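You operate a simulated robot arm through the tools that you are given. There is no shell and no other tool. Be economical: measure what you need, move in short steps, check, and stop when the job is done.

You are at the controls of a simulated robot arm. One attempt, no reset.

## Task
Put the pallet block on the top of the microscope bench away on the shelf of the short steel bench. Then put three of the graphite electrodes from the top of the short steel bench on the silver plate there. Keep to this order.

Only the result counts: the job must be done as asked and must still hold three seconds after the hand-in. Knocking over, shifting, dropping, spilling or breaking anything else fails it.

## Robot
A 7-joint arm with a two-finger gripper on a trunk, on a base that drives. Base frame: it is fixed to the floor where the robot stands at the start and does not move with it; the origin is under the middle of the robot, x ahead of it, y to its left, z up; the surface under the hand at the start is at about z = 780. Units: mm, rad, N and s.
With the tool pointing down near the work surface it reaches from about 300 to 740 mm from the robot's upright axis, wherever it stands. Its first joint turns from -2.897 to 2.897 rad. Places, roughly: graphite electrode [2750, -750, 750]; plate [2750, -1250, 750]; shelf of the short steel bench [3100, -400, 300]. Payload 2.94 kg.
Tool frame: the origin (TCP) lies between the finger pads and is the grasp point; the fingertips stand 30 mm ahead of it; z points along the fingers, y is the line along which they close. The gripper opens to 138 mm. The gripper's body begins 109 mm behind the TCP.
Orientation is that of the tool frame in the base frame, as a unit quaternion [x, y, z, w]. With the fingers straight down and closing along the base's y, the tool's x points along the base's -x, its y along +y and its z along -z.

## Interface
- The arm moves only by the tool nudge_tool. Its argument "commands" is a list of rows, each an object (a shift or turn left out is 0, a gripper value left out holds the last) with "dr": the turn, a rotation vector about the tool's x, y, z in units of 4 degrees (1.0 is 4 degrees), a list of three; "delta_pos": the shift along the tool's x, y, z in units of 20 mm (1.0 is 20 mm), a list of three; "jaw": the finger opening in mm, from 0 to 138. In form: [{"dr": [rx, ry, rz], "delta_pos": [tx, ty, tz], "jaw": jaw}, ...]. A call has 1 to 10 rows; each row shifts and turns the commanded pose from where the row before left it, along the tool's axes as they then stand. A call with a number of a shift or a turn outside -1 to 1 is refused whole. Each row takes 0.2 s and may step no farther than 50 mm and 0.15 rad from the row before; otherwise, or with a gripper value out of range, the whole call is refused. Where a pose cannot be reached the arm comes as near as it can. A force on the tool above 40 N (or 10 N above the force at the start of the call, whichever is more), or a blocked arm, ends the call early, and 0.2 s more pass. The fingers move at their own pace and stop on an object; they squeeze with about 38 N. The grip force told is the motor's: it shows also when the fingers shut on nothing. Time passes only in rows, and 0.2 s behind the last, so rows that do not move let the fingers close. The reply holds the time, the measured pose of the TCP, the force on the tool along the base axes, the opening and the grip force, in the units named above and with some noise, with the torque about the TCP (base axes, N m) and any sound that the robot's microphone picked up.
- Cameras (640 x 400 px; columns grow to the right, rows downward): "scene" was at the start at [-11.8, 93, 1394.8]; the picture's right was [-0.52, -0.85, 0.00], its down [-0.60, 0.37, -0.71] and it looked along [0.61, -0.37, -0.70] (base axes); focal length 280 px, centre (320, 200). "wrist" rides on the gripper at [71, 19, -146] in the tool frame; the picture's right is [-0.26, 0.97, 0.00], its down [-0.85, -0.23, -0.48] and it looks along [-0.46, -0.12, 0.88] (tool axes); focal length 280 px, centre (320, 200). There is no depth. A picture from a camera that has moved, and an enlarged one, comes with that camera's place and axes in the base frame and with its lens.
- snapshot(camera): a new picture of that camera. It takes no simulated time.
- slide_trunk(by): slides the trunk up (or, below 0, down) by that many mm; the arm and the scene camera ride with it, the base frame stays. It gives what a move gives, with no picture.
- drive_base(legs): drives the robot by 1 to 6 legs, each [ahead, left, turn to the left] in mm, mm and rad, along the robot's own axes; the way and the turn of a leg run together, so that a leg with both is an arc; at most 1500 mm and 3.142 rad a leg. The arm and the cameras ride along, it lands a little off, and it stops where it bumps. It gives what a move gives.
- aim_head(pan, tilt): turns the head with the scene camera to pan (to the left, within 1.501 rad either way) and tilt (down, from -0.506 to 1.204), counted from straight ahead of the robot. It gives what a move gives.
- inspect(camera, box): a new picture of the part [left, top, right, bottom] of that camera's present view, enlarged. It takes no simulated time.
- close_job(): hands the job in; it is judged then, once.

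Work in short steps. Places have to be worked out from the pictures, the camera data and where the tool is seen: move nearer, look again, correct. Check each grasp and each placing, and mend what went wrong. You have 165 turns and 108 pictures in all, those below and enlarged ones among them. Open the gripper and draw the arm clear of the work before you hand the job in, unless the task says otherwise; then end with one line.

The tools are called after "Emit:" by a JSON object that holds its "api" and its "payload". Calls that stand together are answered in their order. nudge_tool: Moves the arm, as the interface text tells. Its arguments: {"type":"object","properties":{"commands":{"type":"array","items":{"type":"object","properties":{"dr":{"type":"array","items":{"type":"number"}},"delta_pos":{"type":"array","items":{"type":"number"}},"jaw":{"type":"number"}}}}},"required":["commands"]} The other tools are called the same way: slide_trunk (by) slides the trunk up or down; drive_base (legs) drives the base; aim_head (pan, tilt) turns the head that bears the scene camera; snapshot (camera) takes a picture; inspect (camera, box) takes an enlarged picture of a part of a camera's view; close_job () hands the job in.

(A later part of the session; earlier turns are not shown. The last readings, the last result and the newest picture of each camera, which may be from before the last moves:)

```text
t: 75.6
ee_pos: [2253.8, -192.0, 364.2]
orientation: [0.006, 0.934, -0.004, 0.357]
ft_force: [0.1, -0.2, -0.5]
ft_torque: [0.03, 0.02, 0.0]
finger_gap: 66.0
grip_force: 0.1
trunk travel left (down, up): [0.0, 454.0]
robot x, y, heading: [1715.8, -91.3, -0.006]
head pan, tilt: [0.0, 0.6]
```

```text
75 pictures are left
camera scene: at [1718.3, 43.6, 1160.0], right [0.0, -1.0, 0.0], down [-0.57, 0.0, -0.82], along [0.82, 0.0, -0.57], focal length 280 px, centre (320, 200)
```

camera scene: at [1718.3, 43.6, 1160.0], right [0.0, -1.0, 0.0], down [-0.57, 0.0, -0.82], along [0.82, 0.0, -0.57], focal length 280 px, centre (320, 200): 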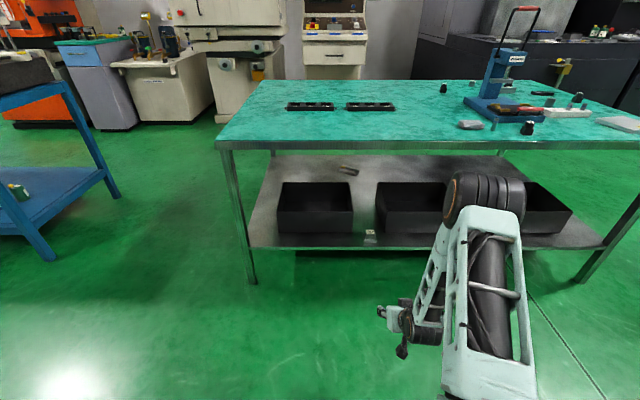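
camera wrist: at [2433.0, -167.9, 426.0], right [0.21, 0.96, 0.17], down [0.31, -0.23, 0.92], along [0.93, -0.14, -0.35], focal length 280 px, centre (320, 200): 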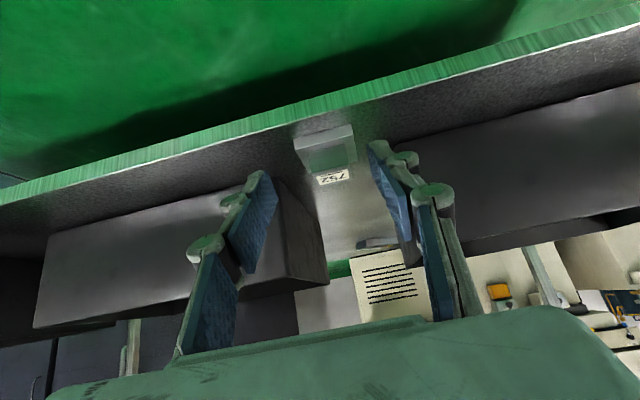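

The block sits on the shelf between the bins: first part done. Now I raise the trunk and arm and return the tool to vertical for the electrode work.

Emit:
{"api": "slide_trunk", "payload": {"by": 320}}

Emit:
{"api": "nudge_tool", "payload": {"commands": [{"delta_pos": [-0.667, 0, -0.745]}, {"delta_pos": [-0.667, 0, -0.745]}, {"delta_pos": [-0.667, 0, -0.745]}, {"delta_pos": [-0.667, 0, -0.745]}, {"delta_pos": [-0.667, 0, -0.745]}, {"delta_pos": [-0.667, 0, -0.745]}, {"delta_pos": [-0.667, 0, -0.745]}, {"delta_pos": [-0.667, 0, -0.745]}, {"delta_pos": [-0.667, 0, -0.745]}, {"delta_pos": [-0.667, 0, -0.745]}]}}

Emit:
{"api": "nudge_tool", "payload": {"commands": [{"delta_pos": [-0.667, 0, -0.745], "jaw": 90}, {"delta_pos": [-0.667, 0, -0.745]}, {"delta_pos": [-0.667, 0, -0.745]}, {"dr": [0, 1, 0]}, {"dr": [0, 1, 0]}, {"dr": [0, 1, 0]}, {"dr": [0, 1, 0]}, {"dr": [0, 1, 0]}, {"dr": [0, 1, 0]}]}}

Emit:
{"api": "nudge_tool", "payload": {"commands": [{"dr": [0, 1, 0]}, {"dr": [0, 1, 0]}, {"dr": [0, 1, 0]}, {"dr": [0, 1, 0]}, {"dr": [0, 0.45, 0]}, {}]}}

Emit:
{"api": "drive_base", "payload": {"legs": [[0, -800, 0]]}}

Emit:
{"api": "aim_head", "payload": {"pan": 0.2, "tilt": 0.5}}

Emit:
{"api": "snapshot", "payload": {"camera": "scene"}}

```text
t: 78.8
ee_pos: [2255.1, -190.9, 685.9]
orientation: [0.007, 0.934, -0.005, 0.358]
ft_force: [0.6, 0.6, 0.3]
ft_torque: [-0.01, 0.0, -0.01]
finger_gap: 66.0
grip_force: 0.1
trunk travel left (down, up): [-320.0, 134.0]
robot x, y, heading: [1708.0, -96.7, -0.001]
head pan, tilt: [0.0, 0.6]
```

```text
t: 81.0
ee_pos: [2253.4, -189.7, 886.6]
orientation: [0.007, 0.934, -0.004, 0.357]
ft_force: [-0.4, -0.6, 0.4]
ft_torque: [-0.04, 0.0, -0.01]
finger_gap: 65.8
grip_force: 0.0
trunk travel left (down, up): [-320.0, 134.0]
robot x, y, heading: [1712.5, -92.3, 0.001]
head pan, tilt: [0.0, 0.6]
```

```text
t: 83.0
ee_pos: [2252.9, -189.8, 943.8]
orientation: [0.007, 0.988, -0.003, 0.153]
ft_force: [-0.6, 0.0, 0.2]
ft_torque: [0.03, 0.02, 0.0]
finger_gap: 89.9
grip_force: 0.1
trunk travel left (down, up): [-320.0, 134.0]
robot x, y, heading: [1709.0, -90.7, 0.002]
head pan, tilt: [0.0, 0.6]
```

```text
t: 84.4
ee_pos: [2253.6, -191.2, 944.3]
orientation: [0.009, 1.0, -0.002, -0.001]
ft_force: [-0.9, -0.8, 0.4]
ft_torque: [-0.02, 0.03, 0.01]
finger_gap: 90.0
grip_force: 0.1
trunk travel left (down, up): [-320.0, 134.0]
robot x, y, heading: [1710.5, -89.7, -0.001]
head pan, tilt: [0.0, 0.6]
```

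```text
t: 91.9
ee_pos: [2258.4, -1004.3, 945.3]
orientation: [0.006, 1.0, -0.002, 0.0]
ft_force: [-0.2, -0.8, -0.2]
ft_torque: [-0.02, 0.02, 0.0]
finger_gap: 90.1
grip_force: 0.0
trunk travel left (down, up): [-320.0, 134.0]
robot x, y, heading: [1714.2, -909.4, 0.007]
head pan, tilt: [0.0, 0.6]
```

```text
t: 92.7
ee_pos: [2256.9, -1003.8, 945.1]
orientation: [0.004, 1.0, -0.001, 0.0]
ft_force: [0.1, -0.5, -0.3]
ft_torque: [0.0, 0.03, 0.0]
finger_gap: 89.8
grip_force: 0.1
trunk travel left (down, up): [-320.0, 134.0]
robot x, y, heading: [1712.4, -909.8, 0.011]
head pan, tilt: [0.201, 0.499]
```

```text
74 pictures are left
camera scene: at [1721.2, -756.4, 1489.1], right [0.21, -0.98, 0.0], down [-0.47, -0.1, -0.88], along [0.86, 0.18, -0.48], focal length 280 px, centre (320, 200)
```

scene: 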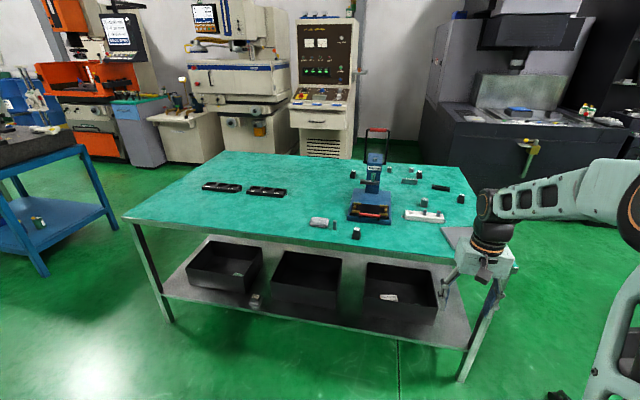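

I enlarge the bench top to tell which objects are graphite electrodes.

Emit:
{"api": "inspect", "payload": {"camera": "scene", "box": [300, 150, 480, 250]}}

Emit:
{"api": "inspect", "payload": {"camera": "scene", "box": [390, 160, 480, 225]}}

Emit:
{"api": "inspect", "payload": {"camera": "scene", "box": [300, 160, 400, 245]}}

```text
3.56 times, centred on (390, 200) of scene
camera zoom: at [1721.2, -756.4, 1489.1], right [0.21, -0.98, 0.0], down [-0.47, -0.1, -0.88], along [0.86, 0.18, -0.48], focal length 994 px, centre (71, 200)
```

zoom: 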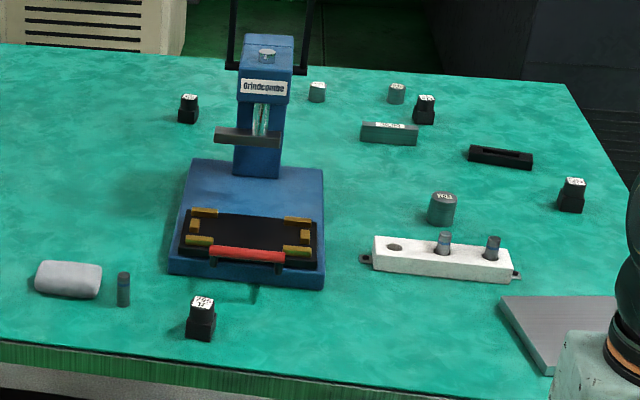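

```text
6.15 times, centred on (435, 192) of scene
camera zoom: at [1721.2, -756.4, 1489.1], right [0.21, -0.98, 0.0], down [-0.47, -0.1, -0.88], along [0.86, 0.18, -0.48], focal length 1720 px, centre (-388, 246)
```

zoom: 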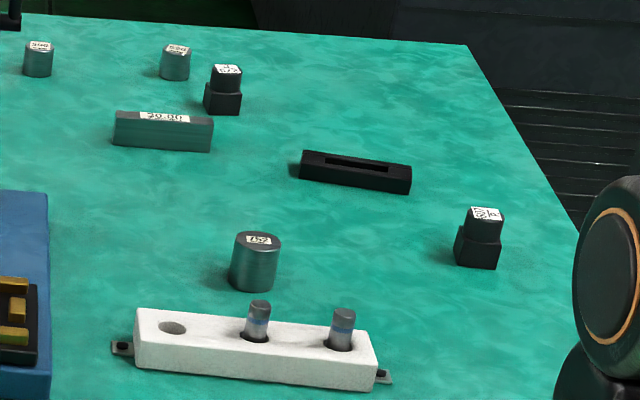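

```text
4.71 times, centred on (350, 202) of scene
camera zoom: at [1721.2, -756.4, 1489.1], right [0.21, -0.98, 0.0], down [-0.47, -0.1, -0.88], along [0.86, 0.18, -0.48], focal length 1315 px, centre (179, 188)
```

zoom: 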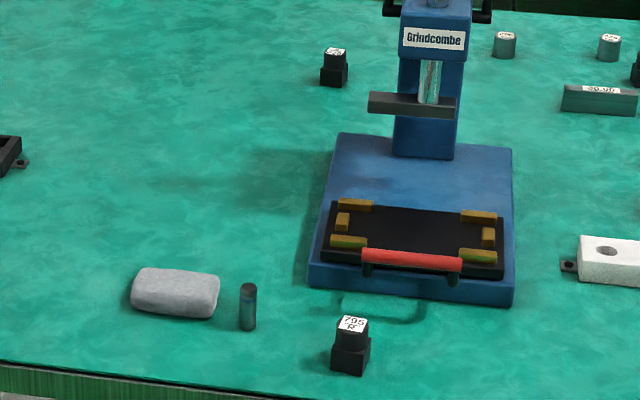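

The black stepped pieces with white labels are the graphite electrodes (four of them); nearest at about (2748, -707). I drive up to the bench front so that it and the plate are both in reach.

Emit:
{"api": "drive_base", "payload": {"legs": [[400, 0, -0.01]]}}

Emit:
{"api": "aim_head", "payload": {"pan": 0.0, "tilt": 0.9}}

Emit:
{"api": "snapshot", "payload": {"camera": "scene"}}

```text
t: 95.2
ee_pos: [2667.3, -1013.5, 945.2]
orientation: [0.013, 1.0, -0.001, 0.0]
ft_force: [0.2, 0.8, 1.1]
ft_torque: [0.01, 0.02, -0.01]
finger_gap: 89.9
grip_force: 0.0
trunk travel left (down, up): [-320.0, 134.0]
robot x, y, heading: [2126.6, -910.3, -0.005]
head pan, tilt: [0.201, 0.499]
```

```text
t: 96.1
ee_pos: [2666.3, -1013.0, 945.3]
orientation: [0.013, 1.0, -0.002, 0.0]
ft_force: [0.1, 0.1, 0.3]
ft_torque: [0.0, -0.02, 0.0]
finger_gap: 89.7
grip_force: 0.1
trunk travel left (down, up): [-320.0, 134.0]
robot x, y, heading: [2122.5, -908.8, -0.009]
head pan, tilt: [0.0, 0.901]
```

```text
70 pictures are left
camera scene: at [2120.6, -774.7, 1455.3], right [-0.01, -1.0, 0.0], down [-0.78, 0.01, -0.62], along [0.62, -0.01, -0.78], focal length 280 px, centre (320, 200)
```

scene: 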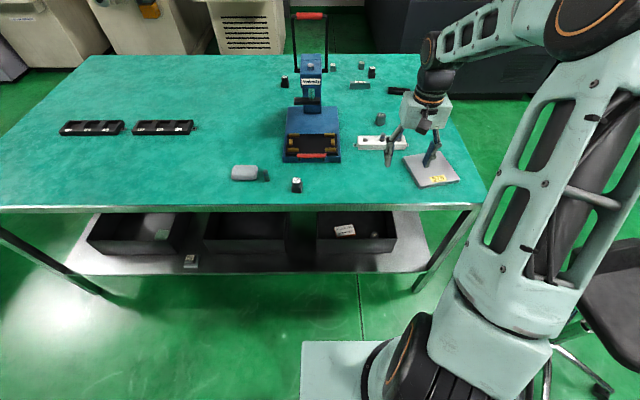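

I drive 120 mm closer, then move the hand toward the first electrode.

Emit:
{"api": "drive_base", "payload": {"legs": [[120, 0, 0.008]]}}

Emit:
{"api": "nudge_tool", "payload": {"commands": [{"delta_pos": [0.45, 1, 0]}, {"delta_pos": [0.45, 1, 0]}, {"delta_pos": [0.4, 1, 0]}, {"delta_pos": [0.4, 1, 0]}, {"delta_pos": [0.4, 1, 0]}, {"delta_pos": [0.4, 1, 0]}, {"delta_pos": [0.4, 1, 0]}, {"delta_pos": [0.4, 1, 0]}, {"delta_pos": [0, 1, 0]}, {"delta_pos": [0, 1, 0]}]}}

Emit:
{"api": "nudge_tool", "payload": {"commands": [{"delta_pos": [0, 1, 0]}, {"delta_pos": [0, 1, 0]}, {"delta_pos": [0, 1, 0]}, {"delta_pos": [0, 1, 0]}, {"delta_pos": [0, 1, 0]}, {}]}}

Emit:
{"api": "snapshot", "payload": {"camera": "wrist"}}

```text
t: 97.3
ee_pos: [2790.7, -1009.3, 944.3]
orientation: [0.009, 1.0, -0.002, 0.0]
ft_force: [0.3, -0.3, 0.6]
ft_torque: [0.0, 0.01, -0.01]
finger_gap: 90.1
grip_force: 0.1
trunk travel left (down, up): [-320.0, 134.0]
robot x, y, heading: [2250.7, -911.5, -0.0]
head pan, tilt: [0.0, 0.901]
```

```text
t: 99.5
ee_pos: [2728.3, -807.4, 945.2]
orientation: [0.009, 1.0, -0.002, 0.0]
ft_force: [-1.1, -0.4, -1.0]
ft_torque: [-0.01, 0.02, 0.0]
finger_gap: 89.8
grip_force: 0.1
trunk travel left (down, up): [-320.0, 134.0]
robot x, y, heading: [2249.1, -908.3, 0.003]
head pan, tilt: [0.0, 0.901]
```

```text
t: 100.9
ee_pos: [2728.4, -706.6, 945.5]
orientation: [0.008, 1.0, -0.003, 0.0]
ft_force: [0.5, -0.9, 0.1]
ft_torque: [0.01, -0.03, 0.0]
finger_gap: 90.1
grip_force: 0.2
trunk travel left (down, up): [-320.0, 134.0]
robot x, y, heading: [2252.4, -911.9, 0.0]
head pan, tilt: [0.0, 0.901]
```

```text
69 pictures are left
camera wrist: at [2658.8, -686.0, 1090.2], right [0.28, 0.96, 0.0], down [0.84, -0.24, 0.48], along [0.46, -0.14, -0.88], focal length 280 px, centre (320, 200)
```

wrist: 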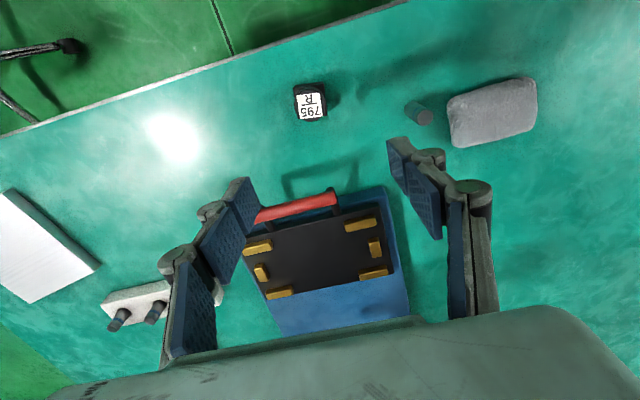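

Electrode "795 R" is under the hand. I enlarge to get its centre and yaw.

Emit:
{"api": "inspect", "payload": {"camera": "wrist", "box": [280, 70, 340, 130]}}

```text
6.67 times, centred on (310, 100) of wrist
camera zoom: at [2658.8, -686.0, 1090.2], right [0.28, 0.96, 0.0], down [0.84, -0.24, 0.48], along [0.46, -0.14, -0.88], focal length 1869 px, centre (387, 867)
```

zoom: 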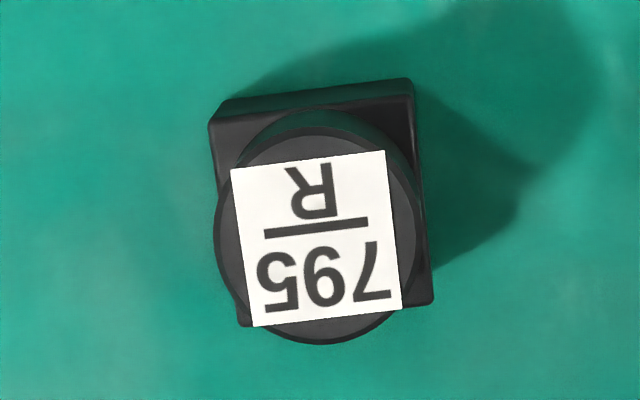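

Electrode base is ~33 mm square, yaw -9.5°, centred about (2706, -713), total height about 46 mm. I align the hand above it and descend part way.

Emit:
{"api": "nudge_tool", "payload": {"commands": [{"delta_pos": [0.6, -0.15, 0], "dr": [0, 0, 0]}, {"delta_pos": [0.52, -0.17, 0]}, {"dr": [0, 0, 1]}, {"dr": [0, 0, 1]}, {"dr": [0, 0, 0.15], "delta_pos": [0, 0, 1]}, {"delta_pos": [0, 0, 1]}, {"delta_pos": [0, 0, 1]}, {"delta_pos": [0, 0, 1]}, {"delta_pos": [0, 0, 1]}, {}]}}

Emit:
{"api": "snapshot", "payload": {"camera": "wrist"}}

```text
t: 103.1
ee_pos: [2705.5, -712.9, 844.3]
orientation: [0.084, 0.996, -0.002, 0.0]
ft_force: [0.0, 0.1, 0.2]
ft_torque: [0.0, -0.01, 0.0]
finger_gap: 90.1
grip_force: 0.0
trunk travel left (down, up): [-320.0, 134.0]
robot x, y, heading: [2247.9, -916.8, -0.003]
head pan, tilt: [0.0, 0.901]
```

```text
67 pictures are left
camera wrist: at [2638.8, -683.5, 989.5], right [0.42, 0.91, 0.0], down [0.8, -0.37, 0.48], along [0.43, -0.2, -0.88], focal length 280 px, centre (320, 200)
```

wrist: 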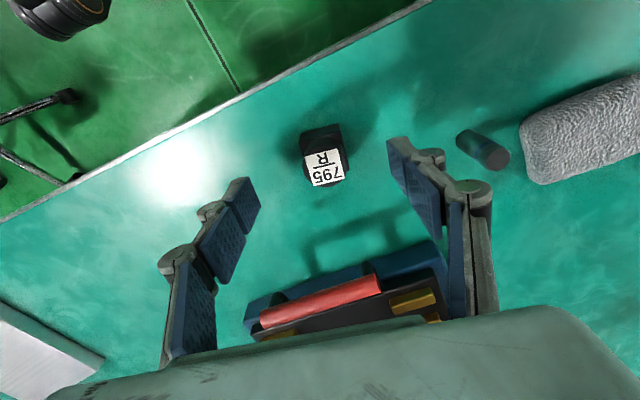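

Alignment looks good. I narrow the opening a bit, descend 58 mm and close.

Emit:
{"api": "nudge_tool", "payload": {"commands": [{"jaw": 66}, {"delta_pos": [0, 0, 1]}, {"delta_pos": [0, 0, 1]}, {"delta_pos": [0, 0, 0.9]}, {}]}}

Emit:
{"api": "snapshot", "payload": {"camera": "wrist"}}

```text
t: 104.0
ee_pos: [2706.2, -712.5, 808.6]
orientation: [0.085, 0.996, -0.001, 0.004]
ft_force: [-12.2, -6.8, 44.6]
ft_torque: [-0.26, 0.87, 0.06]
finger_gap: 62.5
grip_force: 25.9
trunk travel left (down, up): [-320.0, 134.0]
robot x, y, heading: [2251.2, -911.5, 0.002]
head pan, tilt: [0.0, 0.901]
stopped in row 4: the force on the tool passed its limit at 52 N (the readings are from after the stop); the commanded pose is now the measured one
```

```text
66 pictures are left
camera wrist: at [2638.3, -682.6, 953.5], right [0.42, 0.91, 0.0], down [0.79, -0.37, 0.48], along [0.44, -0.2, -0.88], focal length 280 px, centre (320, 200)
```

wrist: 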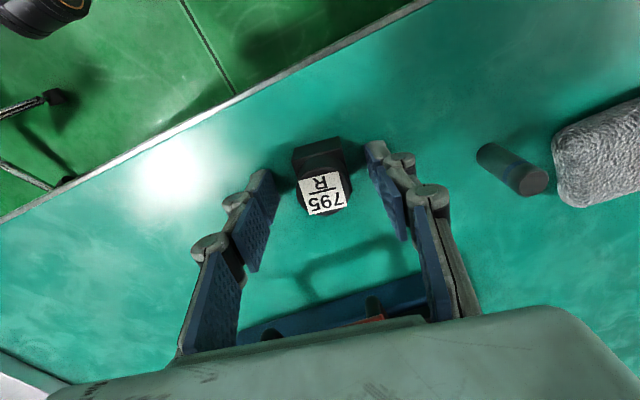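

The fingertips met the bench top at z ≈ 778, so it stands higher than I assumed. I back off 20 mm at once and look again.

Emit:
{"api": "nudge_tool", "payload": {"commands": [{"delta_pos": [0, 0, -0.5]}, {"delta_pos": [0, 0, -0.5], "jaw": 80}, {}]}}

Emit:
{"api": "inspect", "payload": {"camera": "wrist", "box": [220, 100, 420, 225]}}

```text
t: 104.8
ee_pos: [2706.0, -710.9, 821.7]
orientation: [0.083, 0.997, -0.002, 0.001]
ft_force: [1.0, 0.0, 0.5]
ft_torque: [0.02, 0.01, -0.01]
finger_gap: 80.2
grip_force: 0.1
trunk travel left (down, up): [-320.0, 134.0]
robot x, y, heading: [2250.0, -911.5, 0.004]
head pan, tilt: [0.0, 0.901]
```

```text
3.20 times, centred on (320, 162) of wrist
camera zoom: at [2640.0, -680.8, 966.2], right [0.42, 0.91, 0.0], down [0.8, -0.37, 0.48], along [0.43, -0.2, -0.88], focal length 897 px, centre (320, 320)
```

zoom: 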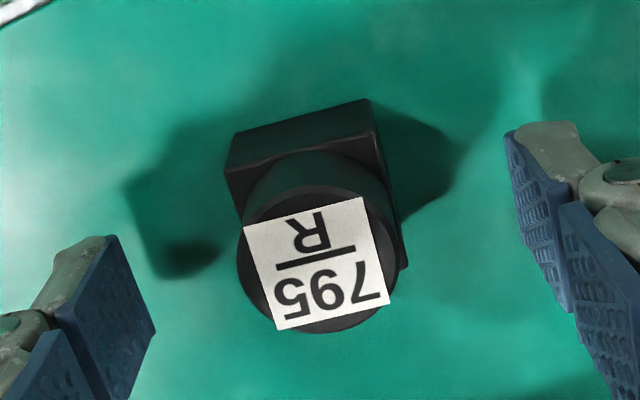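

Corrected: electrode base z 778–804, centre about (2699.5, -709), top z 824. I shift 6.5 mm back, go to z ≈ 815 and close.

Emit:
{"api": "nudge_tool", "payload": {"commands": [{"delta_pos": [0.34, 0.04, 0]}, {"delta_pos": [0, 0, 0.33]}, {"jaw": 50}, {"jaw": 15}, {"jaw": 15}, {"jaw": 15}, {"jaw": 15}]}}

Emit:
{"api": "snapshot", "payload": {"camera": "wrist"}}

```text
t: 106.4
ee_pos: [2701.5, -708.9, 815.8]
orientation: [0.083, 0.997, -0.001, 0.002]
ft_force: [-0.1, -0.1, -0.5]
ft_torque: [-0.04, -0.02, -0.04]
finger_gap: 28.9
grip_force: 38.4
trunk travel left (down, up): [-320.0, 134.0]
robot x, y, heading: [2247.1, -911.7, -0.003]
head pan, tilt: [0.0, 0.901]
```

```text
64 pictures are left
camera wrist: at [2634.0, -679.8, 960.8], right [0.42, 0.91, 0.0], down [0.8, -0.37, 0.48], along [0.43, -0.2, -0.88], focal length 280 px, centre (320, 200)
```

wrist: 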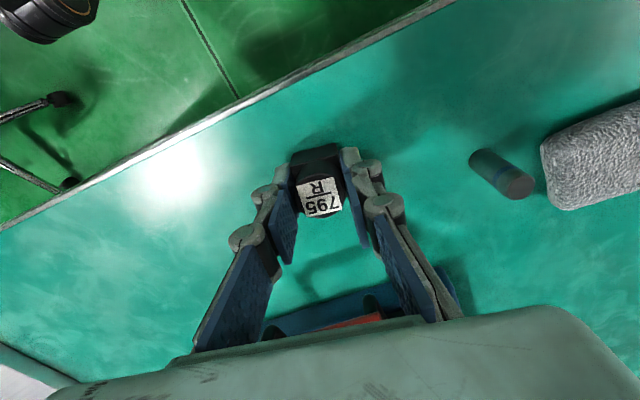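

Gripped at 28.9 mm. I lift 110 mm and carry it toward the plate.

Emit:
{"api": "nudge_tool", "payload": {"commands": [{"delta_pos": [0, 0, -0.5]}, {"delta_pos": [0, 0, -1]}, {"delta_pos": [0, 0, -1]}, {"delta_pos": [0, 0, -1]}, {"delta_pos": [0, 0, -1]}, {"delta_pos": [0, 0, -1]}, {"delta_pos": [-0.36, -0.965, 0]}, {"delta_pos": [-0.36, -0.965, 0]}, {"delta_pos": [-0.36, -0.965, 0]}, {"delta_pos": [-0.36, -0.965, 0]}]}}

Emit:
{"api": "nudge_tool", "payload": {"commands": [{"delta_pos": [-0.36, -0.965, 0]}, {"delta_pos": [-0.36, -0.965, 0]}, {"delta_pos": [-0.36, -0.965, 0]}, {"delta_pos": [-0.36, -0.965, 0]}, {"delta_pos": [-0.36, -0.965, 0]}, {"delta_pos": [-0.36, -0.965, 0]}, {"delta_pos": [-0.36, -0.965, 0]}, {"delta_pos": [-0.36, -0.965, 0]}, {"delta_pos": [-0.36, -0.965, 0]}, {"delta_pos": [-0.36, -0.965, 0]}]}}

Emit:
{"api": "nudge_tool", "payload": {"commands": [{"delta_pos": [-0.36, -0.965, 0]}, {"delta_pos": [-0.36, -0.965, 0]}, {"delta_pos": [-0.36, -0.965, 0]}, {"delta_pos": [-0.36, -0.965, 0]}, {"delta_pos": [-0.36, -0.965, 0]}, {"delta_pos": [-0.36, -0.965, 0]}, {}]}}

Emit:
{"api": "snapshot", "payload": {"camera": "wrist"}}

```text
t: 108.6
ee_pos: [2715.7, -790.0, 926.5]
orientation: [0.085, 0.996, -0.001, 0.001]
ft_force: [0.1, -0.5, 0.0]
ft_torque: [0.01, -0.04, -0.03]
finger_gap: 29.2
grip_force: 37.9
trunk travel left (down, up): [-320.0, 134.0]
robot x, y, heading: [2250.7, -909.9, -0.001]
head pan, tilt: [0.0, 0.901]
```

```text
t: 110.8
ee_pos: [2754.8, -994.2, 928.0]
orientation: [0.083, 0.997, -0.001, 0.001]
ft_force: [0.7, -0.4, -0.6]
ft_torque: [-0.01, -0.01, 0.02]
finger_gap: 28.8
grip_force: 38.0
trunk travel left (down, up): [-320.0, 134.0]
robot x, y, heading: [2249.3, -910.7, 0.001]
head pan, tilt: [0.0, 0.901]
```

```text
t: 112.4
ee_pos: [2778.6, -1113.8, 928.6]
orientation: [0.083, 0.997, -0.001, 0.002]
ft_force: [-0.8, -0.1, 0.0]
ft_torque: [0.04, 0.03, -0.01]
finger_gap: 28.9
grip_force: 38.1
trunk travel left (down, up): [-320.0, 134.0]
robot x, y, heading: [2249.3, -909.4, 0.001]
head pan, tilt: [0.0, 0.901]
```

```text
63 pictures are left
camera wrist: at [2712.5, -1083.0, 1073.0], right [0.42, 0.91, 0.0], down [0.8, -0.37, 0.48], along [0.43, -0.2, -0.88], focal length 280 px, centre (320, 200)
```

wrist: 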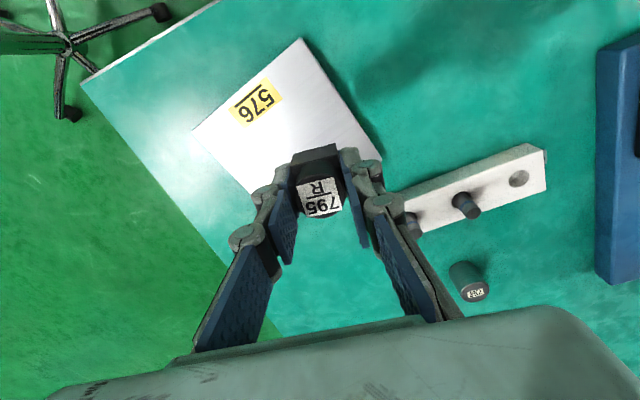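

Plate is about 137 mm square centred near (2777, -1148), turned about +12°. I place this first electrode near the plate's left part, (2770, -1111), lowering to just above.

Emit:
{"api": "nudge_tool", "payload": {"commands": [{"delta_pos": [0.42, 0.08, 0]}, {"delta_pos": [0, 0, 1]}, {"delta_pos": [0, 0, 1]}, {"delta_pos": [0, 0, 1]}, {"delta_pos": [0, 0, 1]}, {}]}}

Emit:
{"api": "snapshot", "payload": {"camera": "wrist"}}

```text
t: 113.8
ee_pos: [2771.6, -1110.1, 845.9]
orientation: [0.084, 0.996, 0.0, 0.002]
ft_force: [0.1, 0.8, -0.4]
ft_torque: [0.0, 0.0, 0.03]
finger_gap: 29.0
grip_force: 38.1
trunk travel left (down, up): [-320.0, 134.0]
robot x, y, heading: [2247.3, -909.5, -0.004]
head pan, tilt: [0.0, 0.901]
```

```text
62 pictures are left
camera wrist: at [2704.5, -1079.7, 990.6], right [0.42, 0.91, 0.0], down [0.8, -0.37, 0.48], along [0.43, -0.2, -0.88], focal length 280 px, centre (320, 200)
```

wrist: 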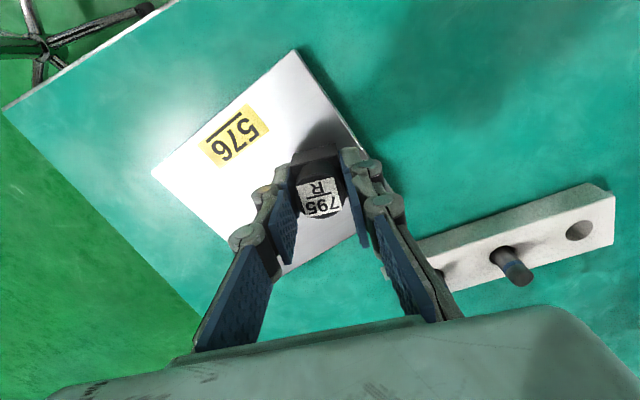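

Placement spot is well within the plate. I lower in small steps to contact.

Emit:
{"api": "nudge_tool", "payload": {"commands": [{"delta_pos": [0, 0, 0.4]}, {"delta_pos": [0, 0, 0.15]}, {"delta_pos": [0, 0, 0.1]}, {}]}}

Emit:
{"api": "nudge_tool", "payload": {"commands": [{"delta_pos": [0, 0, 0.1]}, {"delta_pos": [0, 0, 0.1]}, {}]}}

```text
t: 114.8
ee_pos: [2771.2, -1111.9, 833.5]
orientation: [0.084, 0.997, -0.001, 0.001]
ft_force: [0.1, -0.1, -0.3]
ft_torque: [0.02, -0.01, 0.03]
finger_gap: 29.0
grip_force: 38.1
trunk travel left (down, up): [-320.0, 134.0]
robot x, y, heading: [2248.1, -911.6, -0.001]
head pan, tilt: [0.0, 0.901]
```

```text
t: 115.6
ee_pos: [2770.2, -1110.4, 831.2]
orientation: [0.084, 0.996, -0.001, 0.002]
ft_force: [-0.1, 2.0, 11.4]
ft_torque: [0.16, 0.12, 0.01]
finger_gap: 29.0
grip_force: 38.1
trunk travel left (down, up): [-320.0, 134.0]
robot x, y, heading: [2249.0, -911.2, -0.002]
head pan, tilt: [0.0, 0.901]
```

Contact at 11 N. I release and lift away.

Emit:
{"api": "nudge_tool", "payload": {"commands": [{"jaw": 40}, {"jaw": 62}, {}, {"delta_pos": [0, 0, -0.5]}, {"delta_pos": [0, 0, -1]}, {"delta_pos": [0, 0, -1]}, {"delta_pos": [0, 0, -1]}, {"delta_pos": [0, 0, -1]}, {}]}}

Emit:
{"api": "snapshot", "payload": {"camera": "wrist"}}

```text
t: 117.6
ee_pos: [2770.6, -1110.6, 919.5]
orientation: [0.083, 0.997, 0.0, 0.001]
ft_force: [0.0, 0.4, -0.3]
ft_torque: [-0.01, 0.03, 0.01]
finger_gap: 61.8
grip_force: 0.0
trunk travel left (down, up): [-320.0, 134.0]
robot x, y, heading: [2251.6, -909.1, -0.003]
head pan, tilt: [0.0, 0.901]
```

```text
61 pictures are left
camera wrist: at [2704.0, -1079.4, 1064.6], right [0.42, 0.91, 0.0], down [0.8, -0.37, 0.48], along [0.43, -0.2, -0.88], focal length 280 px, centre (320, 200)
```

wrist: 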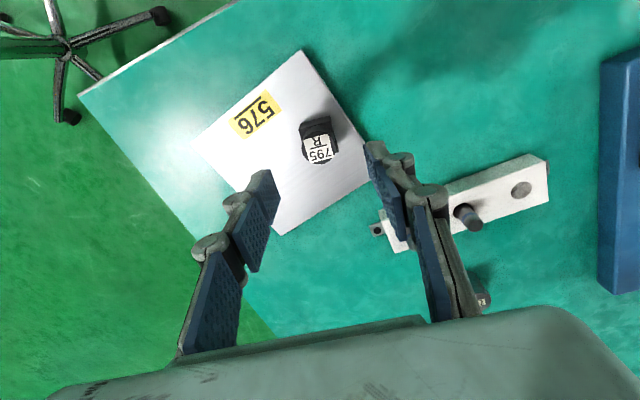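

E1 stands on the plate. The other electrodes must be reached from the bench's right end; a chair stands near its corner, so I back off and survey the way around it.

Emit:
{"api": "drive_base", "payload": {"legs": [[-620, 0, 0]]}}

Emit:
{"api": "aim_head", "payload": {"pan": -0.75, "tilt": 0.55}}

Emit:
{"api": "snapshot", "payload": {"camera": "scene"}}

Emit:
{"api": "aim_head", "payload": {"pan": -1.45, "tilt": 0.6}}

Emit:
{"api": "snapshot", "payload": {"camera": "scene"}}

```text
t: 121.1
ee_pos: [2156.0, -1112.7, 918.8]
orientation: [0.089, 0.996, -0.001, 0.002]
ft_force: [-0.6, 0.0, -0.3]
ft_torque: [-0.03, 0.0, 0.02]
finger_gap: 62.0
grip_force: 0.0
trunk travel left (down, up): [-320.0, 134.0]
robot x, y, heading: [1635.4, -908.4, -0.013]
head pan, tilt: [0.0, 0.901]
```

```text
t: 122.2
ee_pos: [2155.6, -1112.9, 920.2]
orientation: [0.088, 0.996, -0.002, 0.001]
ft_force: [0.4, 0.5, -0.4]
ft_torque: [-0.01, 0.01, 0.0]
finger_gap: 62.2
grip_force: 0.0
trunk travel left (down, up): [-320.0, 134.0]
robot x, y, heading: [1635.8, -910.7, -0.008]
head pan, tilt: [-0.75, 0.55]
```

```text
60 pictures are left
camera scene: at [1620.9, -833.6, 1484.5], right [-0.69, -0.73, 0.0], down [-0.38, 0.36, -0.85], along [0.62, -0.59, -0.52], focal length 280 px, centre (320, 200)
```

scene: 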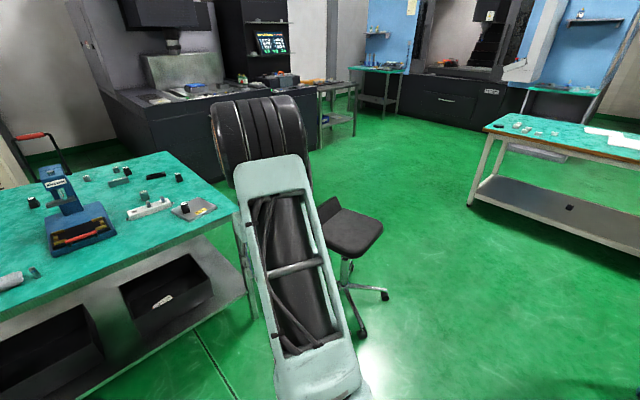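

```text
t: 123.3
ee_pos: [2156.5, -1111.4, 919.1]
orientation: [0.089, 0.996, -0.002, 0.002]
ft_force: [0.2, 0.5, 0.1]
ft_torque: [0.01, 0.03, -0.01]
finger_gap: 62.1
grip_force: 0.0
trunk travel left (down, up): [-320.0, 134.0]
robot x, y, heading: [1637.0, -907.7, -0.013]
head pan, tilt: [-1.45, 0.6]
```

```text
59 pictures are left
camera scene: at [1565.6, -859.6, 1480.1], right [-0.99, -0.11, 0.0], down [-0.06, 0.56, -0.83], along [0.09, -0.82, -0.56], focal length 280 px, centre (320, 200)
```

scene: 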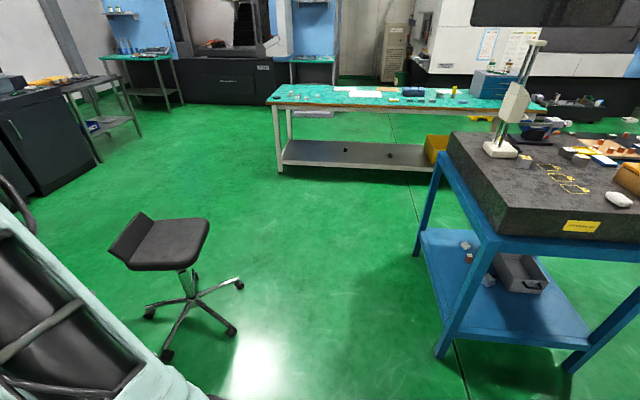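

Chair occupies about (2390, -1745) ± 270 mm; the floor at y ≈ -2500 is clear. I strafe right along x ≈ 1620, then drive past the chair.

Emit:
{"api": "drive_base", "payload": {"legs": [[0, -1000, 0.01], [0, -600, 0]]}}

Emit:
{"api": "aim_head", "payload": {"pan": 0.3, "tilt": 0.55}}

Emit:
{"api": "snapshot", "payload": {"camera": "scene"}}

```text
t: 137.5
ee_pos: [2161.5, -2686.6, 919.7]
orientation: [0.083, 0.997, 0.0, 0.002]
ft_force: [-0.6, -0.9, 0.3]
ft_torque: [0.04, -0.01, -0.01]
finger_gap: 62.0
grip_force: 0.0
trunk travel left (down, up): [-320.0, 134.0]
robot x, y, heading: [1638.3, -2489.8, 0.003]
head pan, tilt: [-1.45, 0.6]
```

```text
t: 139.3
ee_pos: [2163.0, -2686.5, 919.5]
orientation: [0.083, 0.997, -0.001, 0.002]
ft_force: [-1.0, -0.2, -0.2]
ft_torque: [-0.02, 0.0, 0.03]
finger_gap: 61.9
grip_force: 0.0
trunk travel left (down, up): [-320.0, 134.0]
robot x, y, heading: [1639.1, -2483.4, -0.002]
head pan, tilt: [0.3, 0.55]
```

```text
58 pictures are left
camera scene: at [1644.2, -2325.3, 1484.6], right [0.3, -0.96, 0.0], down [-0.5, -0.15, -0.85], along [0.81, 0.25, -0.52], focal length 280 px, centre (320, 200)
```

scene: 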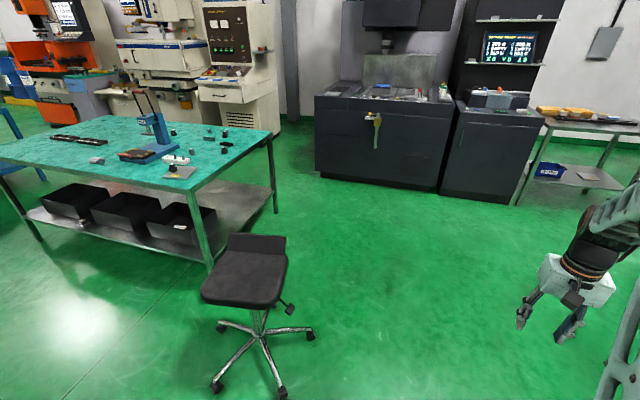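

The way is clear. I drive forward past the chair, turn left to face the bench's right end, and approach.

Emit:
{"api": "drive_base", "payload": {"legs": [[1000, 0, 0], [465, 0, 0], [0, 0, 1.571]]}}

Emit:
{"api": "drive_base", "payload": {"legs": [[550, 0, 0]]}}

Emit:
{"api": "aim_head", "payload": {"pan": 0.1, "tilt": 0.7}}

Emit:
{"api": "snapshot", "payload": {"camera": "scene"}}

```text
t: 150.6
ee_pos: [3307.7, -1975.3, 919.5]
orientation: [-0.635, 0.772, 0.0, 0.002]
ft_force: [0.0, -0.9, -0.4]
ft_torque: [-0.01, -0.02, 0.02]
finger_gap: 62.2
grip_force: 0.1
trunk travel left (down, up): [-320.0, 134.0]
robot x, y, heading: [3095.6, -2490.7, 1.544]
head pan, tilt: [0.3, 0.55]
```

```text
t: 153.7
ee_pos: [3318.3, -1437.9, 918.3]
orientation: [-0.637, 0.771, 0.0, 0.002]
ft_force: [0.0, 0.1, 0.0]
ft_torque: [0.0, -0.03, 0.01]
finger_gap: 62.0
grip_force: 0.0
trunk travel left (down, up): [-320.0, 134.0]
robot x, y, heading: [3105.7, -1957.3, 1.55]
head pan, tilt: [0.3, 0.55]
```

```text
t: 154.4
ee_pos: [3318.2, -1437.9, 918.9]
orientation: [-0.637, 0.771, 0.001, 0.001]
ft_force: [-0.1, 0.6, -0.3]
ft_torque: [0.02, -0.04, -0.01]
finger_gap: 62.1
grip_force: 0.0
trunk travel left (down, up): [-320.0, 134.0]
robot x, y, heading: [3107.6, -1956.8, 1.545]
head pan, tilt: [0.099, 0.7]
```

```text
57 pictures are left
camera scene: at [2962.8, -1946.8, 1471.5], right [1.0, 0.08, 0.0], down [0.05, -0.64, -0.77], along [-0.06, 0.76, -0.64], focal length 280 px, centre (320, 200)
```

scene: 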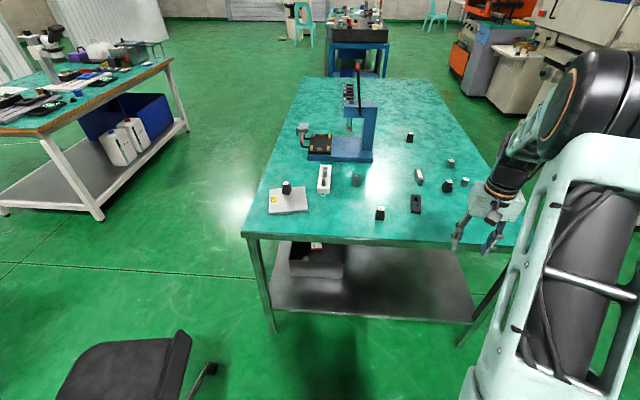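

From the right end I see the three remaining black electrodes; E2 ≈ (3120, -1195), E3 ≈ (3402, -1025). I drive closer and move the hand over E2.

Emit:
{"api": "drive_base", "payload": {"legs": [[285, 0, 0.015]]}}

Emit:
{"api": "nudge_tool", "payload": {"commands": [{"delta_pos": [0.44, 0.96, 0]}, {"delta_pos": [0.44, 0.96, 0]}, {"delta_pos": [0.44, 0.96, 0]}, {"delta_pos": [0.44, 0.96, 0]}, {"delta_pos": [0.44, 0.96, 0]}, {"delta_pos": [0.44, 0.96, 0]}, {"delta_pos": [0.44, 0.96, 0]}, {"delta_pos": [0.44, 0.96, 0]}, {"delta_pos": [0.44, 0.96, 0]}, {"delta_pos": [0.44, 0.96, 0]}]}}

Emit:
{"api": "snapshot", "payload": {"camera": "wrist"}}

```text
t: 156.4
ee_pos: [3320.0, -1145.6, 919.5]
orientation: [-0.64, 0.769, 0.0, 0.002]
ft_force: [-0.3, -0.1, -0.1]
ft_torque: [-0.02, 0.03, 0.02]
finger_gap: 61.9
grip_force: 0.0
trunk travel left (down, up): [-320.0, 134.0]
robot x, y, heading: [3113.2, -1663.5, 1.554]
head pan, tilt: [0.099, 0.7]
```

```text
t: 158.6
ee_pos: [3115.0, -1199.5, 920.9]
orientation: [-0.64, 0.768, 0.0, 0.002]
ft_force: [0.4, 0.2, 0.6]
ft_torque: [-0.01, 0.02, 0.03]
finger_gap: 62.2
grip_force: 0.0
trunk travel left (down, up): [-320.0, 134.0]
robot x, y, heading: [3116.2, -1665.9, 1.558]
head pan, tilt: [0.099, 0.7]
```

```text
56 pictures are left
camera wrist: at [3083.7, -1266.8, 1064.9], right [-0.9, 0.43, 0.0], down [0.38, 0.79, 0.48], along [0.21, 0.43, -0.88], focal length 280 px, centre (320, 200)
```

wrist: 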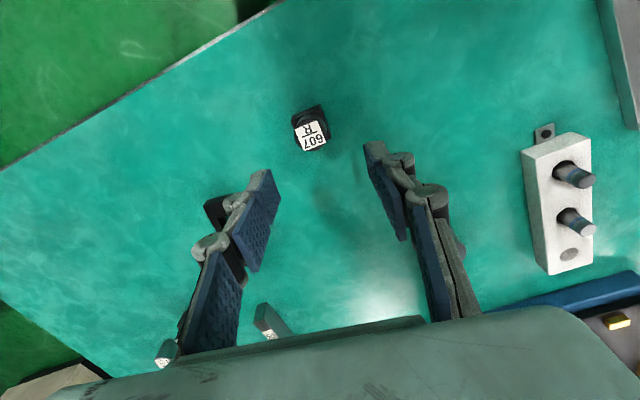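

E2 (label 607) is in view, slightly nearer than the TCP. I enlarge it.

Emit:
{"api": "inspect", "payload": {"camera": "wrist", "box": [270, 90, 350, 165]}}

```text
5.33 times, centred on (310, 128) of wrist
camera zoom: at [3083.7, -1266.8, 1064.9], right [-0.9, 0.43, 0.0], down [0.38, 0.79, 0.48], along [0.21, 0.43, -0.88], focal length 1495 px, centre (373, 587)
```

zoom: 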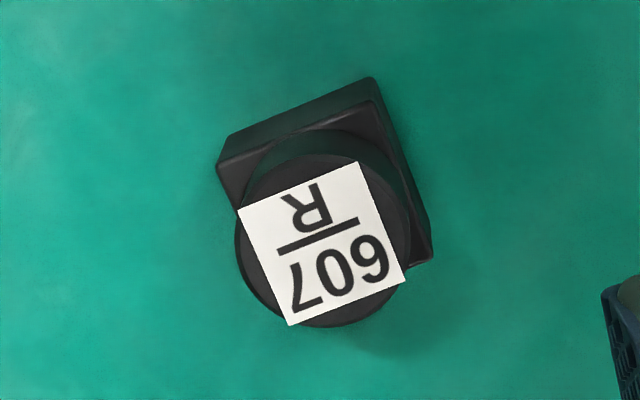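

E2 centre ≈ (3121, -1210), yaw about -5.5°. I rotate 5°, centre and descend to z ≈ 830, then check.

Emit:
{"api": "nudge_tool", "payload": {"commands": [{"delta_pos": [0.46, -0.38, 0]}, {"dr": [0, 0, -0.65]}, {"dr": [0, 0, -0.6], "delta_pos": [0, 0, 0.5]}, {"delta_pos": [0, 0, 1]}, {"delta_pos": [0, 0, 1]}, {"delta_pos": [0, 0, 1]}, {"delta_pos": [0, 0, 1]}, {}]}}

Emit:
{"api": "inspect", "payload": {"camera": "wrist", "box": [220, 100, 420, 225]}}

```text
t: 160.4
ee_pos: [3121.7, -1208.9, 827.3]
orientation: [-0.673, 0.74, 0.0, 0.002]
ft_force: [1.3, 0.4, 0.0]
ft_torque: [0.0, 0.02, -0.04]
finger_gap: 62.0
grip_force: 0.2
trunk travel left (down, up): [-320.0, 134.0]
robot x, y, heading: [3111.2, -1665.9, 1.56]
head pan, tilt: [0.099, 0.7]
```

```text
3.20 times, centred on (320, 162) of wrist
camera zoom: at [3095.3, -1277.6, 972.3], right [-0.94, 0.35, 0.0], down [0.31, 0.82, 0.48], along [0.17, 0.45, -0.88], focal length 897 px, centre (320, 320)
```

zoom: 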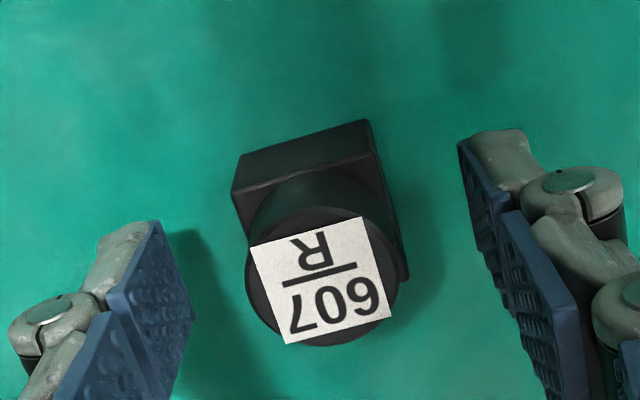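

Well aligned. I descend 12 mm and close.

Emit:
{"api": "nudge_tool", "payload": {"commands": [{"delta_pos": [0, 0, 0.6]}, {"jaw": 45}, {"jaw": 15}, {"jaw": 15}, {"jaw": 15}]}}

Emit:
{"api": "nudge_tool", "payload": {"commands": [{"delta_pos": [0, 0, -0.5]}, {"delta_pos": [0, 0, -1]}, {"delta_pos": [0, 0, -1]}, {"delta_pos": [0, 0, -1]}, {"delta_pos": [0, 0, -1]}, {"delta_pos": [0, 0, -1]}, {"delta_pos": [0, 0, -1]}]}}

Emit:
{"api": "snapshot", "payload": {"camera": "wrist"}}

```text
t: 161.6
ee_pos: [3122.0, -1207.2, 816.0]
orientation: [-0.673, 0.74, 0.0, 0.002]
ft_force: [-0.1, 0.7, -0.1]
ft_torque: [0.03, 0.01, 0.02]
finger_gap: 28.7
grip_force: 38.7
trunk travel left (down, up): [-320.0, 134.0]
robot x, y, heading: [3112.6, -1663.5, 1.559]
head pan, tilt: [0.099, 0.7]
```

```text
t: 163.2
ee_pos: [3120.8, -1206.9, 946.2]
orientation: [-0.673, 0.74, 0.0, 0.002]
ft_force: [-0.6, 0.1, -0.6]
ft_torque: [0.03, -0.02, 0.0]
finger_gap: 29.0
grip_force: 38.1
trunk travel left (down, up): [-320.0, 134.0]
robot x, y, heading: [3112.4, -1664.2, 1.559]
head pan, tilt: [0.099, 0.7]
```

```text
53 pictures are left
camera wrist: at [3095.2, -1277.3, 1091.8], right [-0.94, 0.35, 0.0], down [0.31, 0.82, 0.48], along [0.17, 0.45, -0.88], focal length 280 px, centre (320, 200)
```

wrist: 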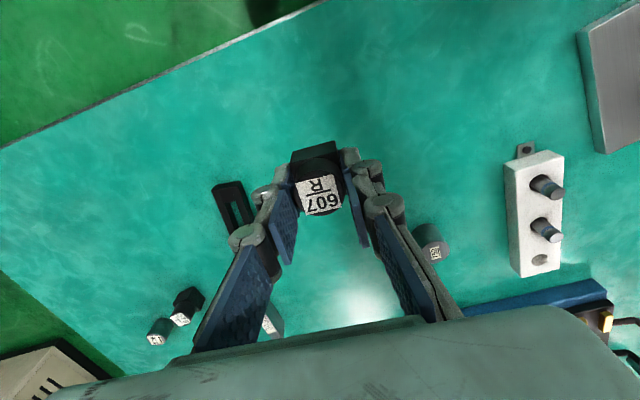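

Held at 29 mm. I carry it at height to above the plate's near-front spot, (2757, -1183).

Emit:
{"api": "nudge_tool", "payload": {"commands": [{"delta_pos": [0.028, 0.96, 0]}, {"delta_pos": [0.028, 0.96, 0]}, {"delta_pos": [0.028, 0.96, 0]}, {"delta_pos": [0.028, 0.96, 0]}, {"delta_pos": [0.028, 0.96, 0]}, {"delta_pos": [0.028, 0.96, 0]}, {"delta_pos": [0.028, 0.96, 0]}, {"delta_pos": [0.028, 0.96, 0]}, {"delta_pos": [0.028, 0.96, 0]}, {"delta_pos": [0.028, 0.96, 0]}]}}

Emit:
{"api": "nudge_tool", "payload": {"commands": [{"delta_pos": [0.028, 0.96, 0]}, {"delta_pos": [0.028, 0.96, 0]}, {"delta_pos": [0.028, 0.96, 0]}, {"delta_pos": [0.028, 0.96, 0]}, {"delta_pos": [0.028, 0.96, 0]}, {"delta_pos": [0.028, 0.96, 0]}, {"delta_pos": [0.028, 0.96, 0]}, {"delta_pos": [0.028, 0.96, 0]}, {"delta_pos": [0.028, 0.96, 0]}, {}]}}

Emit:
{"api": "snapshot", "payload": {"camera": "wrist"}}

```text
t: 165.4
ee_pos: [2929.3, -1195.9, 947.2]
orientation: [-0.673, 0.74, 0.0, 0.0]
ft_force: [-0.5, 0.9, -1.0]
ft_torque: [0.01, 0.0, -0.01]
finger_gap: 28.8
grip_force: 38.2
trunk travel left (down, up): [-320.0, 134.0]
robot x, y, heading: [3111.9, -1661.6, 1.555]
head pan, tilt: [0.099, 0.7]
```

```text
t: 167.6
ee_pos: [2754.3, -1186.5, 948.3]
orientation: [-0.673, 0.74, 0.001, 0.002]
ft_force: [-0.2, 0.1, -0.9]
ft_torque: [-0.02, 0.0, 0.01]
finger_gap: 28.9
grip_force: 38.6
trunk travel left (down, up): [-320.0, 134.0]
robot x, y, heading: [3113.9, -1666.7, 1.557]
head pan, tilt: [0.099, 0.7]
```

```text
52 pictures are left
camera wrist: at [2729.7, -1255.5, 1093.1], right [-0.94, 0.35, 0.0], down [0.31, 0.82, 0.48], along [0.17, 0.45, -0.88], focal length 280 px, centre (320, 200)
```

wrist: 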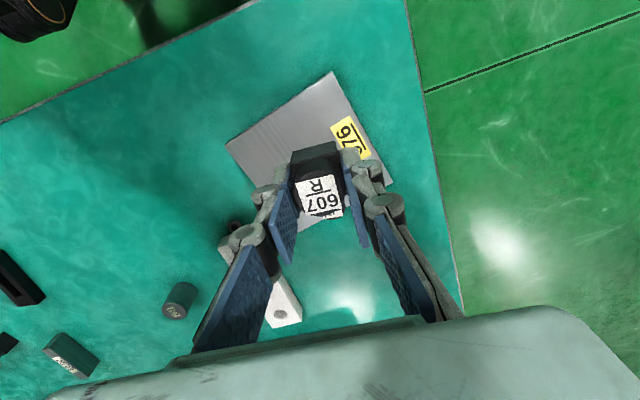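

Plate corners confirmed. I lower E2 to just above the plate.

Emit:
{"api": "nudge_tool", "payload": {"commands": [{"delta_pos": [-0.34, -0.1, 0]}, {"delta_pos": [0, 0, 1]}, {"delta_pos": [0, 0, 1]}, {"delta_pos": [0, 0, 1]}, {"delta_pos": [0, 0, 1]}, {"delta_pos": [0, 0, 1]}, {}]}}

Emit:
{"api": "snapshot", "payload": {"camera": "wrist"}}

Emit:
{"api": "aim_head", "payload": {"pan": 0.5, "tilt": 0.8}}

Emit:
{"api": "snapshot", "payload": {"camera": "scene"}}

```text
t: 169.2
ee_pos: [2759.8, -1178.3, 846.6]
orientation: [-0.673, 0.739, 0.001, 0.002]
ft_force: [-0.1, -0.4, -0.1]
ft_torque: [0.01, 0.01, 0.02]
finger_gap: 29.1
grip_force: 38.3
trunk travel left (down, up): [-320.0, 134.0]
robot x, y, heading: [3113.3, -1668.0, 1.554]
head pan, tilt: [0.099, 0.7]
```

```text
51 pictures are left
camera wrist: at [2734.2, -1247.9, 990.9], right [-0.94, 0.35, 0.0], down [0.31, 0.82, 0.48], along [0.17, 0.45, -0.88], focal length 280 px, centre (320, 200)
```

wrist: 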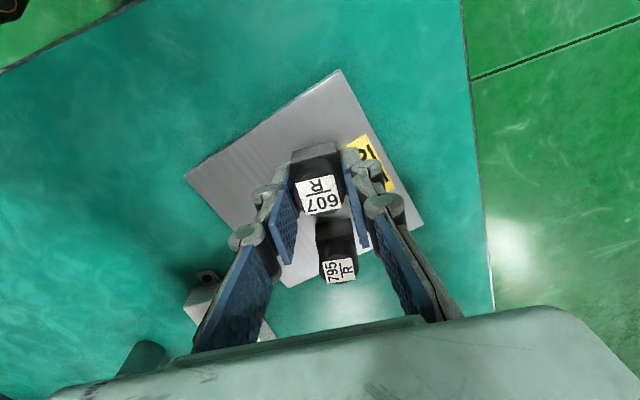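

```text
t: 170.1
ee_pos: [2760.3, -1178.3, 846.8]
orientation: [-0.673, 0.74, 0.0, 0.003]
ft_force: [0.3, -0.3, -0.6]
ft_torque: [0.0, 0.01, 0.02]
finger_gap: 29.0
grip_force: 38.1
trunk travel left (down, up): [-320.0, 134.0]
robot x, y, heading: [3116.3, -1669.6, 1.559]
head pan, tilt: [0.499, 0.799]
```

```text
50 pictures are left
camera scene: at [2937.7, -1671.1, 1463.2], right [0.88, 0.47, 0.0], down [0.33, -0.63, -0.7], along [-0.32, 0.62, -0.72], focal length 280 px, centre (320, 200)
```

scene: 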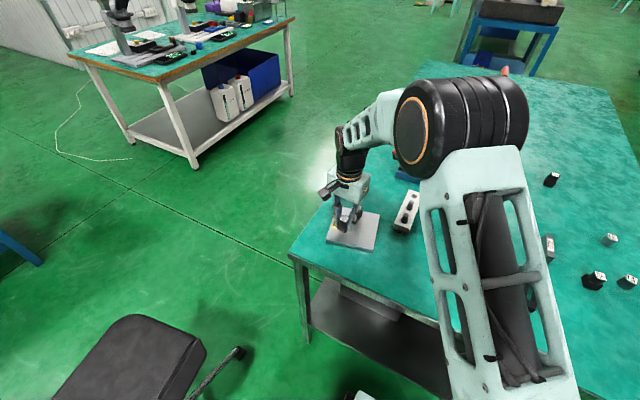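

E1 and E2 are well apart. I lower E2 to contact.

Emit:
{"api": "nudge_tool", "payload": {"commands": [{"delta_pos": [0, 0, 0.4]}, {"delta_pos": [0, 0, 0.15]}, {"delta_pos": [0, 0, 0.1]}, {}]}}

Emit:
{"api": "nudge_tool", "payload": {"commands": [{"delta_pos": [0, 0, 0.1]}, {"delta_pos": [0, 0, 0.08]}, {}]}}

```text
t: 171.1
ee_pos: [2760.3, -1177.8, 833.6]
orientation: [-0.673, 0.74, 0.001, 0.002]
ft_force: [0.8, -0.1, 0.7]
ft_torque: [0.01, -0.01, 0.02]
finger_gap: 29.0
grip_force: 38.5
trunk travel left (down, up): [-320.0, 134.0]
robot x, y, heading: [3112.0, -1665.6, 1.554]
head pan, tilt: [0.499, 0.799]
```

```text
t: 171.9
ee_pos: [2760.0, -1177.6, 832.2]
orientation: [-0.673, 0.739, 0.002, 0.001]
ft_force: [1.8, -3.5, 12.0]
ft_torque: [-0.17, -0.08, -0.03]
finger_gap: 28.5
grip_force: 38.3
trunk travel left (down, up): [-320.0, 134.0]
robot x, y, heading: [3112.0, -1663.3, 1.554]
head pan, tilt: [0.499, 0.799]
```

Contact at 12 N. I release and lift.

Emit:
{"api": "nudge_tool", "payload": {"commands": [{"jaw": 40}, {"jaw": 56}, {}, {"delta_pos": [0, 0, -0.5]}, {"delta_pos": [0, 0, -1]}, {"delta_pos": [0, 0, -1]}, {"delta_pos": [0, 0, -1]}, {"delta_pos": [0, 0, -1]}, {"delta_pos": [0, 0, -1]}, {}]}}

Emit:
{"api": "snapshot", "payload": {"camera": "wrist"}}

```text
t: 174.1
ee_pos: [2758.1, -1178.6, 939.3]
orientation: [-0.672, 0.74, 0.002, 0.002]
ft_force: [0.6, 0.2, -0.4]
ft_torque: [0.03, 0.03, 0.02]
finger_gap: 55.8
grip_force: 0.0
trunk travel left (down, up): [-320.0, 134.0]
robot x, y, heading: [3114.1, -1669.1, 1.556]
head pan, tilt: [0.499, 0.799]
```

```text
49 pictures are left
camera wrist: at [2733.0, -1248.4, 1085.1], right [-0.94, 0.35, 0.0], down [0.31, 0.82, 0.48], along [0.17, 0.45, -0.88], focal length 280 px, centre (320, 200)
```

wrist: 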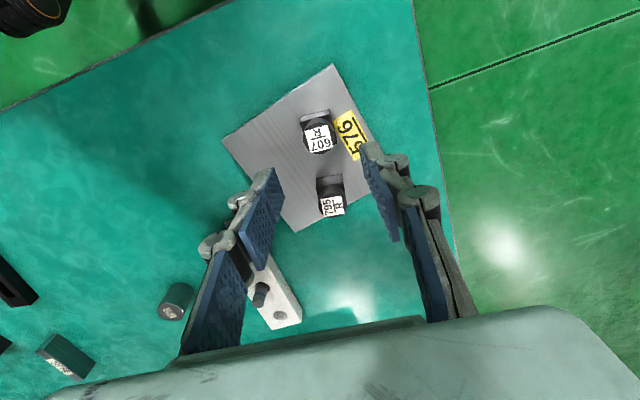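

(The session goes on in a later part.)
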